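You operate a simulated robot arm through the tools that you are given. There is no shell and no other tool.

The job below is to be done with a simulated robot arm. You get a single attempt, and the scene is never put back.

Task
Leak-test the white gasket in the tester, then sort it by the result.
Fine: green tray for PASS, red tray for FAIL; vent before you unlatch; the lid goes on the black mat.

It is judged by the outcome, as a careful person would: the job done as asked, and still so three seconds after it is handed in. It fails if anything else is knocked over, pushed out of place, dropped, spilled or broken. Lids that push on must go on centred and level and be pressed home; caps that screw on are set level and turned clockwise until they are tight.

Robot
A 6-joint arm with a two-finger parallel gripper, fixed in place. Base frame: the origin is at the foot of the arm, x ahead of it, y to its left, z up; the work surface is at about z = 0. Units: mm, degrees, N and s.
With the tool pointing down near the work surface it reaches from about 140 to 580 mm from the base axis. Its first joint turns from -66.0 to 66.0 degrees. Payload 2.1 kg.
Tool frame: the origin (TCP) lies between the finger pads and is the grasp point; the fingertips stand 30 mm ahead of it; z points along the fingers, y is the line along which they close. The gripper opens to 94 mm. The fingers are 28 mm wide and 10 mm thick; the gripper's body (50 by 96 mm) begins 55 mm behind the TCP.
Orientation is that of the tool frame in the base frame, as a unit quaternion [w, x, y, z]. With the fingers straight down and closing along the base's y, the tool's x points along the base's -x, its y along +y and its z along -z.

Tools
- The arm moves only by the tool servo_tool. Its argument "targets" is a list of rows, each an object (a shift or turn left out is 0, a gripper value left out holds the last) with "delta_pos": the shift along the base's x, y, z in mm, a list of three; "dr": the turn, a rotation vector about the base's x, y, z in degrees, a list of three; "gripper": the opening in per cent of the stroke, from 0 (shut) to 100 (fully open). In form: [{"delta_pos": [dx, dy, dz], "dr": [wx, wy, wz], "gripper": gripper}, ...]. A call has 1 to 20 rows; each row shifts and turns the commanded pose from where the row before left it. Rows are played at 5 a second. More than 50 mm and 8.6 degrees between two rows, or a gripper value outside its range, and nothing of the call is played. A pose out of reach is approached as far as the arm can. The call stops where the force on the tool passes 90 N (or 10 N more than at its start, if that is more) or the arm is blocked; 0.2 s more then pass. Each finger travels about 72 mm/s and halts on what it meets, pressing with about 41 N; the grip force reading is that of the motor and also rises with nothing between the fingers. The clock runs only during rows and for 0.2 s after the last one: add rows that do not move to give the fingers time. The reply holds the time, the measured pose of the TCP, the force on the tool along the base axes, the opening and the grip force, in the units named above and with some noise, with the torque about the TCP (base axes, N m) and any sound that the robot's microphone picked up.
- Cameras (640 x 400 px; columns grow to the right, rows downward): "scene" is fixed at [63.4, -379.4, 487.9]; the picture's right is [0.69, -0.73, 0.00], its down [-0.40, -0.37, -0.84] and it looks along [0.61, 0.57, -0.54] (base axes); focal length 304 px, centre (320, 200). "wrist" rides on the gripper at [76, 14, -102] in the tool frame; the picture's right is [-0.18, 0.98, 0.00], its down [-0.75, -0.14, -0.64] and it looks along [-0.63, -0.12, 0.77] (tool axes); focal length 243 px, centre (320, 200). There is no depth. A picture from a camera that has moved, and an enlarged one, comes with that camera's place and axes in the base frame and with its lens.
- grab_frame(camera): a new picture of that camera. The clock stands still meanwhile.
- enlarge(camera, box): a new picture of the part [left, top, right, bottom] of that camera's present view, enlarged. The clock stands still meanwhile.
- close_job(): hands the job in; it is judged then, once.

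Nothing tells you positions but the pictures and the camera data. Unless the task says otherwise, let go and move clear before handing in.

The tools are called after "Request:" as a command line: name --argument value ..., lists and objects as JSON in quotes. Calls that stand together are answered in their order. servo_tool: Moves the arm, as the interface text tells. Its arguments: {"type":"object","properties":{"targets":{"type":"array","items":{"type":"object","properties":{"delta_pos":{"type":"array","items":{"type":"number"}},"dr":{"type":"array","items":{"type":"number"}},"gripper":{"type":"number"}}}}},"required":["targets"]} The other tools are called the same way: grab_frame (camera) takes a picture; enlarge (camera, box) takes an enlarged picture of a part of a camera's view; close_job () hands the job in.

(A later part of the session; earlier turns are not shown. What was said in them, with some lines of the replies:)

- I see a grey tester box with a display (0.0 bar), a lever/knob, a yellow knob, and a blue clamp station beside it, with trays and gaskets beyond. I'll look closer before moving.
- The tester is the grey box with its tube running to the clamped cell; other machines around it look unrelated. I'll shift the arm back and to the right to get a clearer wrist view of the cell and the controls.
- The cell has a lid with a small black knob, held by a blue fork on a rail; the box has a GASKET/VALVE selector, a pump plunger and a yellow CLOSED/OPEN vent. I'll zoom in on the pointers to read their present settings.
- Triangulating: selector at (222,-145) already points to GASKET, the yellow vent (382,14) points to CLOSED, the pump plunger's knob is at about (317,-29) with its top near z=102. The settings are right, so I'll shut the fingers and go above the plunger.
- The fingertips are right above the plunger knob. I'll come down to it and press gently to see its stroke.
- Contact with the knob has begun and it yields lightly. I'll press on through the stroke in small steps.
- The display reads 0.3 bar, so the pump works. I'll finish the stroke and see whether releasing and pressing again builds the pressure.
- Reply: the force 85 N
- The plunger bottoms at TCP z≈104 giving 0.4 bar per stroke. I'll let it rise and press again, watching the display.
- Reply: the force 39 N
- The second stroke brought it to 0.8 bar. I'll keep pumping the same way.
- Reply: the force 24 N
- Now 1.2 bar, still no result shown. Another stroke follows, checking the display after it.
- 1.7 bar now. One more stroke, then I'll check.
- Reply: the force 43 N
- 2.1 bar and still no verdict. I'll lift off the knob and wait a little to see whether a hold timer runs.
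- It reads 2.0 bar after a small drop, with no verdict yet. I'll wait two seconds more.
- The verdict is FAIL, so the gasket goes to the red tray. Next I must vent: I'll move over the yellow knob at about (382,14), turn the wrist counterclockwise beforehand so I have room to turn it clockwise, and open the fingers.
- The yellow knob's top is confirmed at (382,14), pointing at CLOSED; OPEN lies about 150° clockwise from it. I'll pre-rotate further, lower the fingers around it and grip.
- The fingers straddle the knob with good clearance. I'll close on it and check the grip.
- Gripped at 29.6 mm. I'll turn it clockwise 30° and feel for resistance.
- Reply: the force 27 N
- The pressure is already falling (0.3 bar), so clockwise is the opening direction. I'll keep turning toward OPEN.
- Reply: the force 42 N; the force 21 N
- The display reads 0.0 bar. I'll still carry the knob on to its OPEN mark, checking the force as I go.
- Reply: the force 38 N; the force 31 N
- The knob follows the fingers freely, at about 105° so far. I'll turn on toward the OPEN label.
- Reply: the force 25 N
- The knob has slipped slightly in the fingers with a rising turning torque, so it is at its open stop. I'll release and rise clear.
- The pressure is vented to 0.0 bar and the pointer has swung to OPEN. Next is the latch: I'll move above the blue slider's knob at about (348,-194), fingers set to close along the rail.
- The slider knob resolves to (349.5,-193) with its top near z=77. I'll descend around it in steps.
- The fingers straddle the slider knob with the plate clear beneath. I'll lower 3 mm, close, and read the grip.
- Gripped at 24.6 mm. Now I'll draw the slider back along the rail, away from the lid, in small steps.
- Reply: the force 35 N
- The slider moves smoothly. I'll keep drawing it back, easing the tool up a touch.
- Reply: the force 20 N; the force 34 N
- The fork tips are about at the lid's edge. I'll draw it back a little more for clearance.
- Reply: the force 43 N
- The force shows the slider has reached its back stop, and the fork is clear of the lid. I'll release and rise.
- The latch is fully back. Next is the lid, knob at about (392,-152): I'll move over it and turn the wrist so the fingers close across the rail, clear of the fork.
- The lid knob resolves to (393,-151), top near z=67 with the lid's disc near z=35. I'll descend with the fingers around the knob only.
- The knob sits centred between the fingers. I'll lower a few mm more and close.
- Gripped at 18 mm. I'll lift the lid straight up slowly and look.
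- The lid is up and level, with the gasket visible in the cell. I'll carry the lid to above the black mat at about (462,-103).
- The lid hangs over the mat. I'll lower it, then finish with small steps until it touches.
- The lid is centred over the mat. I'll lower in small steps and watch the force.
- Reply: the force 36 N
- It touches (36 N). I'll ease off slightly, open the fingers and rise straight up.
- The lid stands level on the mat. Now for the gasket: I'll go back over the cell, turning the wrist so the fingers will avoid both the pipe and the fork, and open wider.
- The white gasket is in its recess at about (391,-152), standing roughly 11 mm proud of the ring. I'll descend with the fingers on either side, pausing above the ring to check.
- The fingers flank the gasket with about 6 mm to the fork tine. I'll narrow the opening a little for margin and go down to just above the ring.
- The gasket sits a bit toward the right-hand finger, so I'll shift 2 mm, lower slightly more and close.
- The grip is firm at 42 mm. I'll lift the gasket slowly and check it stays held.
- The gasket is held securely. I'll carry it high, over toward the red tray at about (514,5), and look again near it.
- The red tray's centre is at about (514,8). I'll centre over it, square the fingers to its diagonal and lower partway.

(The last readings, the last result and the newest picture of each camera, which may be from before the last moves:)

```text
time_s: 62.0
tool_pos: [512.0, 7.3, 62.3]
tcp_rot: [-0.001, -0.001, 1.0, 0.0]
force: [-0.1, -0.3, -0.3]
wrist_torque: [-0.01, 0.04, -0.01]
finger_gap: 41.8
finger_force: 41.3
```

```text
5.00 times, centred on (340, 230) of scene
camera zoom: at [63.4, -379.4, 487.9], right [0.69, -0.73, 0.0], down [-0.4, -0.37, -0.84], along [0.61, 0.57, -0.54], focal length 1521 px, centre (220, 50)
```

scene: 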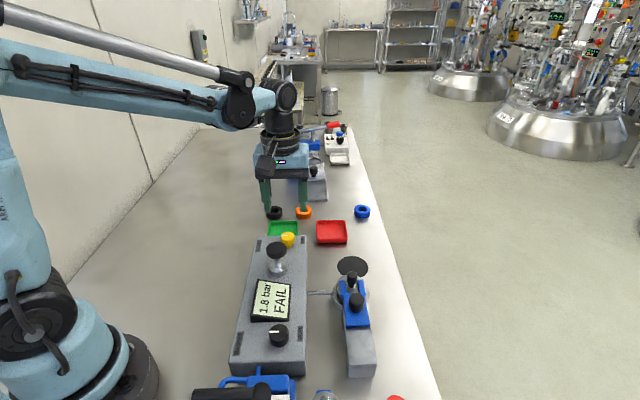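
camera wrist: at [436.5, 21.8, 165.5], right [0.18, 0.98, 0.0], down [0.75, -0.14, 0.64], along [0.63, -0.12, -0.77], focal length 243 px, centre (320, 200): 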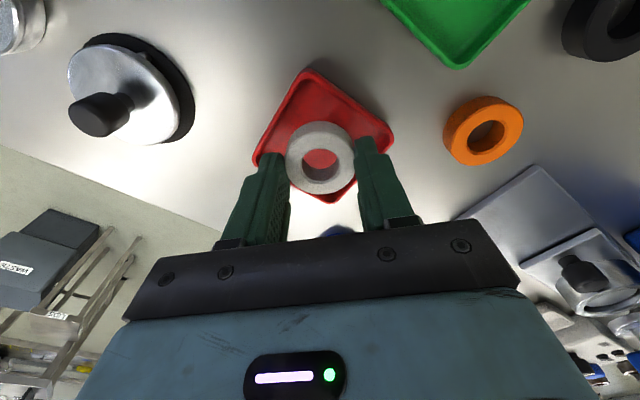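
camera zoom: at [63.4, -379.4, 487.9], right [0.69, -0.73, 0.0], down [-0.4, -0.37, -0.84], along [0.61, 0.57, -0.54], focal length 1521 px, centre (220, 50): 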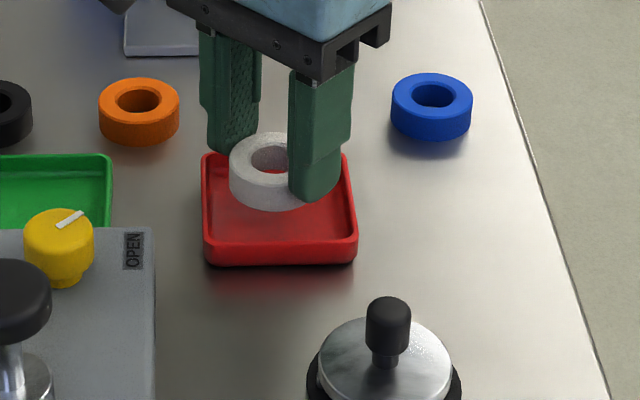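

Request:
enlarge --camera "wrist" --box '[230, 50, 420, 210]'

```text
2.50 times, centred on (325, 130) of wrist
camera zoom: at [436.5, 21.8, 165.5], right [0.18, 0.98, 0.0], down [0.75, -0.14, 0.64], along [0.63, -0.12, -0.77], focal length 606 px, centre (308, 375)
```

zoom: 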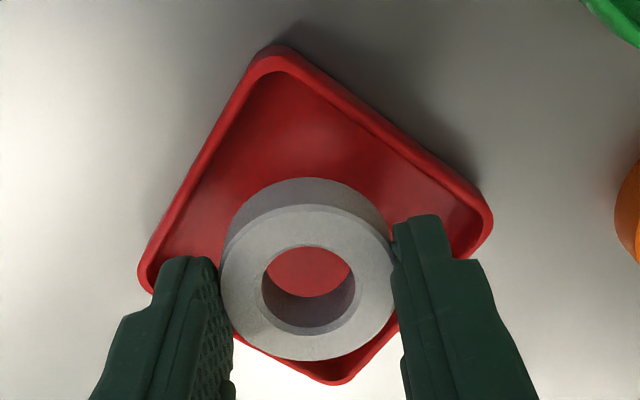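

The tray centre refines to about (516,7). I'll shift 3 mm and lower in small steps until the gasket touches the floor.

Request:
servo_tool --targets '[{"delta_pos": [3, -0.6, -4]}, {"delta_pos": [0, 0, -4]}, {"delta_pos": [0, 0, -3]}, {"delta_pos": [0, 0, -2]}, {}]'

Request:
enlarge --camera "wrist" --box '[230, 50, 420, 210]'

Request:
enlarge --camera "scene" --box '[290, 190, 380, 260]'

```text
time_s: 63.2
tool_pos: [515.8, 7.1, 50.3]
tcp_rot: [0.0, -0.001, 1.0, 0.001]
force: [0.4, 0.3, -0.4]
wrist_torque: [-0.01, 0.0, 0.01]
finger_gap: 42.0
finger_force: 41.0
```

```text
2.50 times, centred on (325, 130) of wrist
camera zoom: at [439.6, 21.7, 153.1], right [0.18, 0.98, 0.0], down [0.75, -0.14, 0.64], along [0.63, -0.12, -0.77], focal length 606 px, centre (308, 375)
```

zoom: 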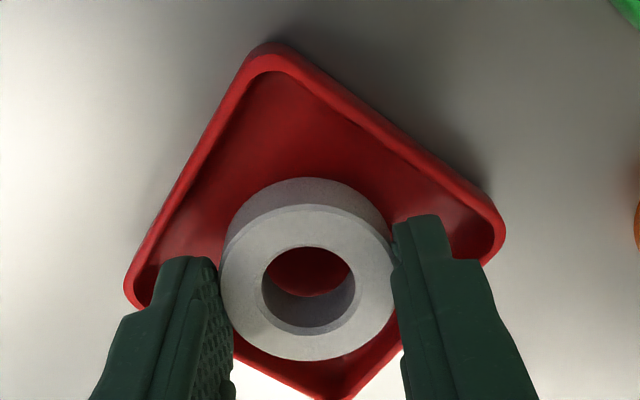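

```text
5.71 times, centred on (335, 225) of scene
camera zoom: at [63.4, -379.4, 487.9], right [0.69, -0.73, 0.0], down [-0.4, -0.37, -0.84], along [0.61, 0.57, -0.54], focal length 1738 px, centre (234, 57)
```

zoom: 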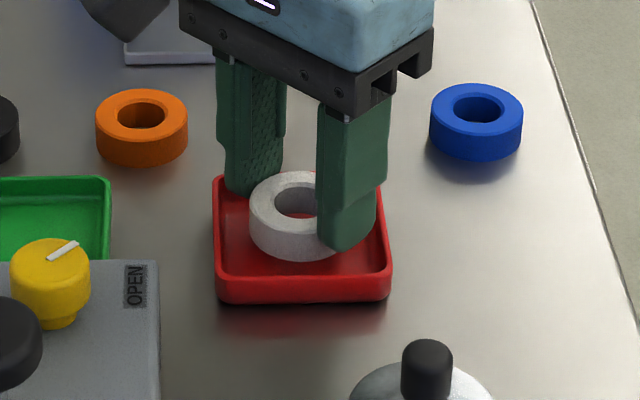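

Request:
servo_tool --targets '[{"delta_pos": [0, 0, -2]}, {"delta_pos": [0, 0, -2]}, {}]'

Request:
enlarge --camera "scene" --box '[290, 190, 380, 260]'

```text
time_s: 64.0
tool_pos: [513.8, 6.7, 45.7]
tcp_rot: [0.0, 0.0, 1.0, -0.001]
force: [-0.1, 1.1, 0.1]
wrist_torque: [0.02, 0.0, -0.03]
finger_gap: 42.0
finger_force: 41.2
```

```text
5.71 times, centred on (335, 225) of scene
camera zoom: at [63.4, -379.4, 487.9], right [0.69, -0.73, 0.0], down [-0.4, -0.37, -0.84], along [0.61, 0.57, -0.54], focal length 1738 px, centre (234, 57)
```

zoom: 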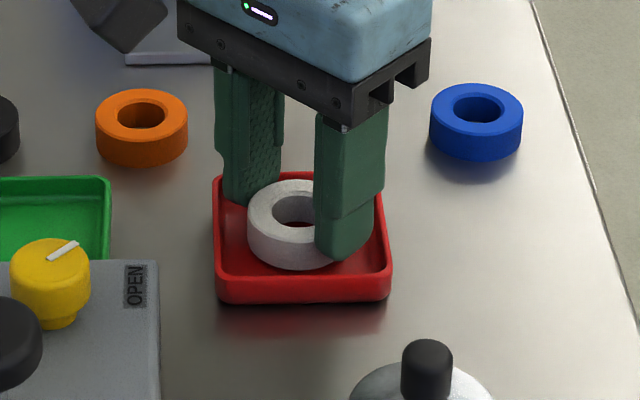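

Request:
servo_tool --targets '[{"delta_pos": [0, 0, -1.2]}, {"delta_pos": [0, 0, -1]}, {}]'

Request:
enlarge --camera "scene" --box '[300, 200, 370, 250]'

Request:
enlarge --camera "wrist" --box '[230, 50, 420, 210]'

```text
time_s: 64.8
tool_pos: [514.6, 5.7, 44.8]
tcp_rot: [-0.001, 0.0, 1.0, -0.001]
force: [0.0, -0.5, -0.7]
wrist_torque: [-0.02, 0.01, 0.0]
finger_gap: 41.6
finger_force: 41.5
```

```text
8.00 times, centred on (335, 225) of scene
camera zoom: at [63.4, -379.4, 487.9], right [0.69, -0.73, 0.0], down [-0.4, -0.37, -0.84], along [0.61, 0.57, -0.54], focal length 2434 px, centre (200, 0)
```

zoom: 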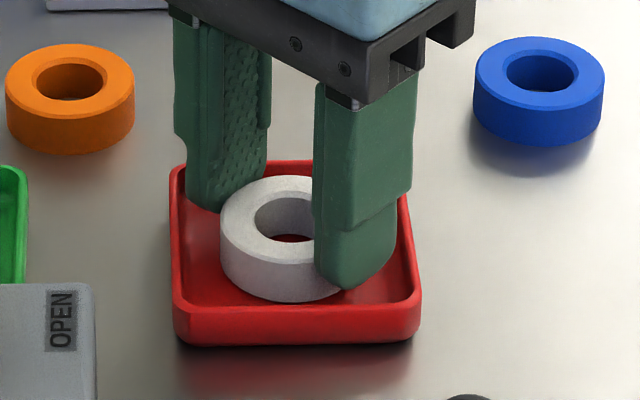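

```text
2.50 times, centred on (325, 130) of wrist
camera zoom: at [439.3, 21.8, 146.8], right [0.18, 0.98, 0.0], down [0.75, -0.14, 0.64], along [0.63, -0.12, -0.77], focal length 606 px, centre (308, 375)
```

zoom: 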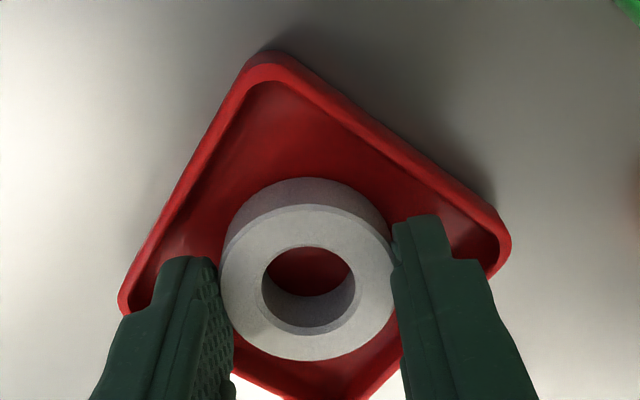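

Request:
servo_tool --targets '[{"delta_pos": [0, 0, -1]}, {"delta_pos": [0, 0, -1]}, {}]'

```text
time_s: 65.6
tool_pos: [515.2, 8.5, 42.7]
tcp_rot: [0.0, 0.0, 1.0, 0.0]
force: [0.0, 1.0, -0.4]
wrist_torque: [-0.01, 0.04, -0.02]
finger_gap: 41.8
finger_force: 41.1
```

Request:
servo_tool --targets '[{"delta_pos": [0, 0, -1]}, {}]'

Request:
enlarge --camera "scene" --box '[300, 200, 370, 250]'

```text
time_s: 66.2
tool_pos: [514.3, 8.4, 42.9]
tcp_rot: [0.001, -0.001, 1.0, 0.0]
force: [-1.2, 1.5, 28.7]
wrist_torque: [-0.01, -0.02, 0.13]
finger_gap: 42.2
finger_force: 41.3
```

```text
8.00 times, centred on (335, 225) of scene
camera zoom: at [63.3, -379.4, 488.0], right [0.69, -0.73, 0.0], down [-0.4, -0.37, -0.84], along [0.61, 0.57, -0.54], focal length 2434 px, centre (200, 0)
```

zoom: 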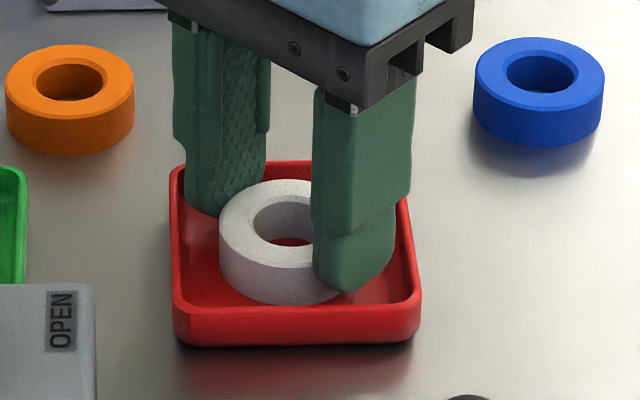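

The gasket rests on the tray floor (29 N). I'll ease off slightly, open just a few millimetres so the fingers don't push the tray walls, and check.

Request:
servo_tool --targets '[{"delta_pos": [0, 0, 0.7]}, {"gripper": 49}, {}, {}]'

Request:
enlarge --camera "wrist" --box '[230, 50, 420, 210]'

Request:
enlarge --camera "scene" --box '[300, 200, 370, 250]'

```text
time_s: 67.2
tool_pos: [516.0, 8.7, 41.3]
tcp_rot: [-0.001, 0.0, 1.0, 0.0]
force: [0.5, 0.3, 0.3]
wrist_torque: [0.02, -0.03, -0.02]
finger_gap: 46.2
finger_force: 0.0
```

```text
2.50 times, centred on (325, 130) of wrist
camera zoom: at [439.6, 22.3, 144.7], right [0.18, 0.98, 0.0], down [0.75, -0.14, 0.64], along [0.63, -0.12, -0.77], focal length 606 px, centre (308, 375)
```

zoom: 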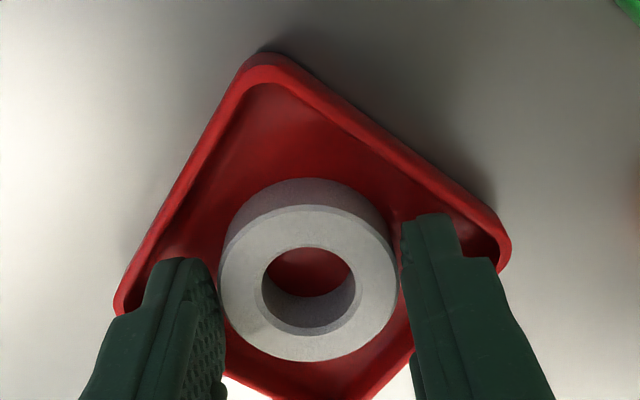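

```text
8.00 times, centred on (335, 225) of scene
camera zoom: at [63.4, -379.4, 487.9], right [0.69, -0.73, 0.0], down [-0.4, -0.37, -0.84], along [0.61, 0.57, -0.54], focal length 2434 px, centre (200, 0)
```

zoom: 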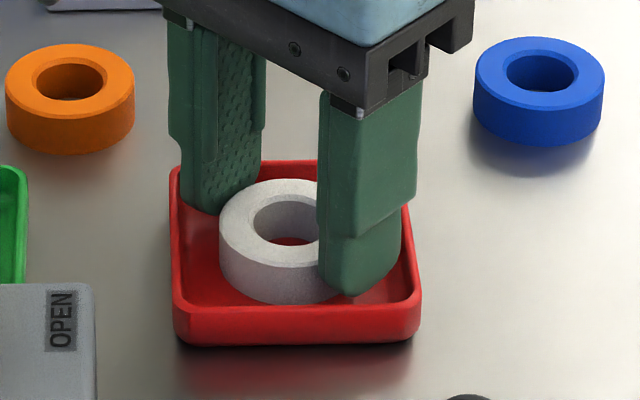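

The gasket is free and lies flat in the tray, with both fingers inside the rim. I'll rise straight up and check the whole scene.

Request:
servo_tool --targets '[{"delta_pos": [0, 0, 5]}, {"delta_pos": [0, 0, 12]}, {"delta_pos": [0, 0, 20]}, {"delta_pos": [0, 0, 30]}, {"delta_pos": [0, 0, 35]}, {"delta_pos": [-20, 0, 40]}, {"delta_pos": [-40, 10, 20]}, {"delta_pos": [-40, 20, 0]}, {"delta_pos": [-40, 30, 0]}, {}]'

Request:
grab_frame --camera "scene"

Request:
enlarge --camera "scene" --box '[220, 190, 400, 310]'

Request:
grab_frame --camera "wrist"

```text
time_s: 69.4
tool_pos: [375.2, 69.3, 203.9]
tcp_rot: [0.0, 0.0, 1.0, 0.0]
force: [0.3, 0.0, -0.5]
wrist_torque: [0.02, 0.02, -0.01]
finger_gap: 46.1
finger_force: 0.1
```

```text
taken
```

scene: 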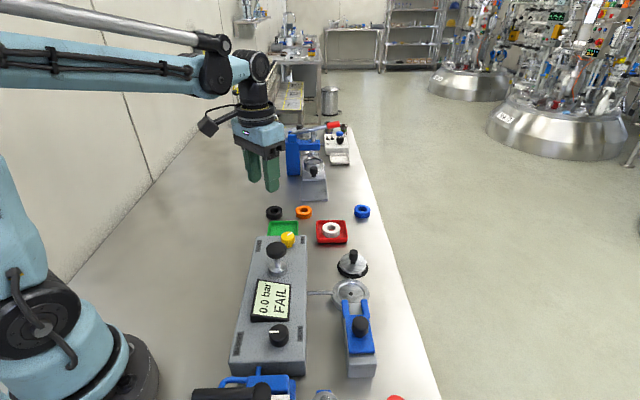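

```text
3.33 times, centred on (310, 250) of scene
camera zoom: at [63.4, -379.4, 487.9], right [0.69, -0.73, 0.0], down [-0.4, -0.37, -0.84], along [0.61, 0.57, -0.54], focal length 1014 px, centre (353, 33)
```

zoom: 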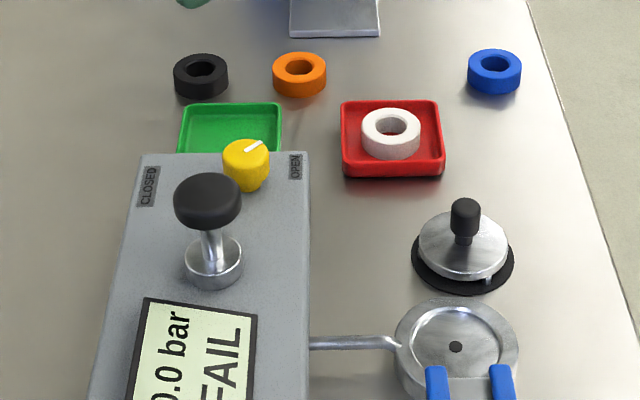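

```text
taken
camera wrist: at [299.2, 83.5, 307.1], right [0.18, 0.98, 0.0], down [0.75, -0.14, 0.64], along [0.63, -0.12, -0.77], focal length 243 px, centre (320, 200)
```

wrist: 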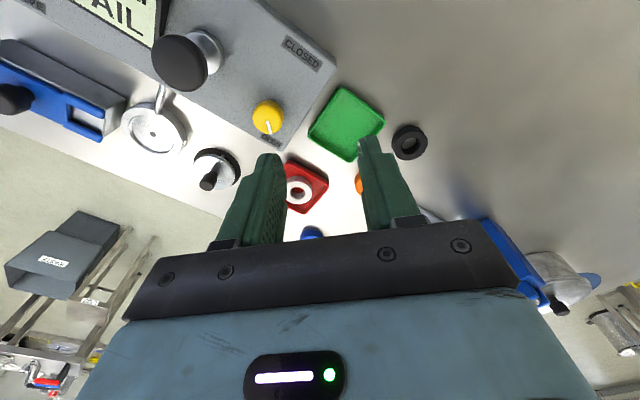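

The white gasket tested FAIL and now lies flat in the red tray. The tester is vented at 0.0 bar with the latch back, the lid stands on the black mat, nothing else has moved, and the arm is clear. I'm handing the job in.

Request:
close_job

```text
The job is handed in.
```

The white gasket failed its leak test, so I put it in the red tray, where it lies flat. I've handed the job in; the pictures taken just before showed everything in place.

- **Test:** the selector was already on GASKET and the vent already on CLOSED, so I left both as they were. I pumped to 2.1 bar; the pressure dropped to 1.9 bar and the display showed FAIL.
- **Vent and unlatch:** I turned the yellow knob towards OPEN until it stopped, and the display read 0.0 bar. Only then did I slide the latch back; it and the vent are still open.
- **Lid:** it stands on the black mat, knob up, resting on the small pins under its rim.

In those pictures nothing else looked knocked over or moved, and the arm was clear of the bench items.
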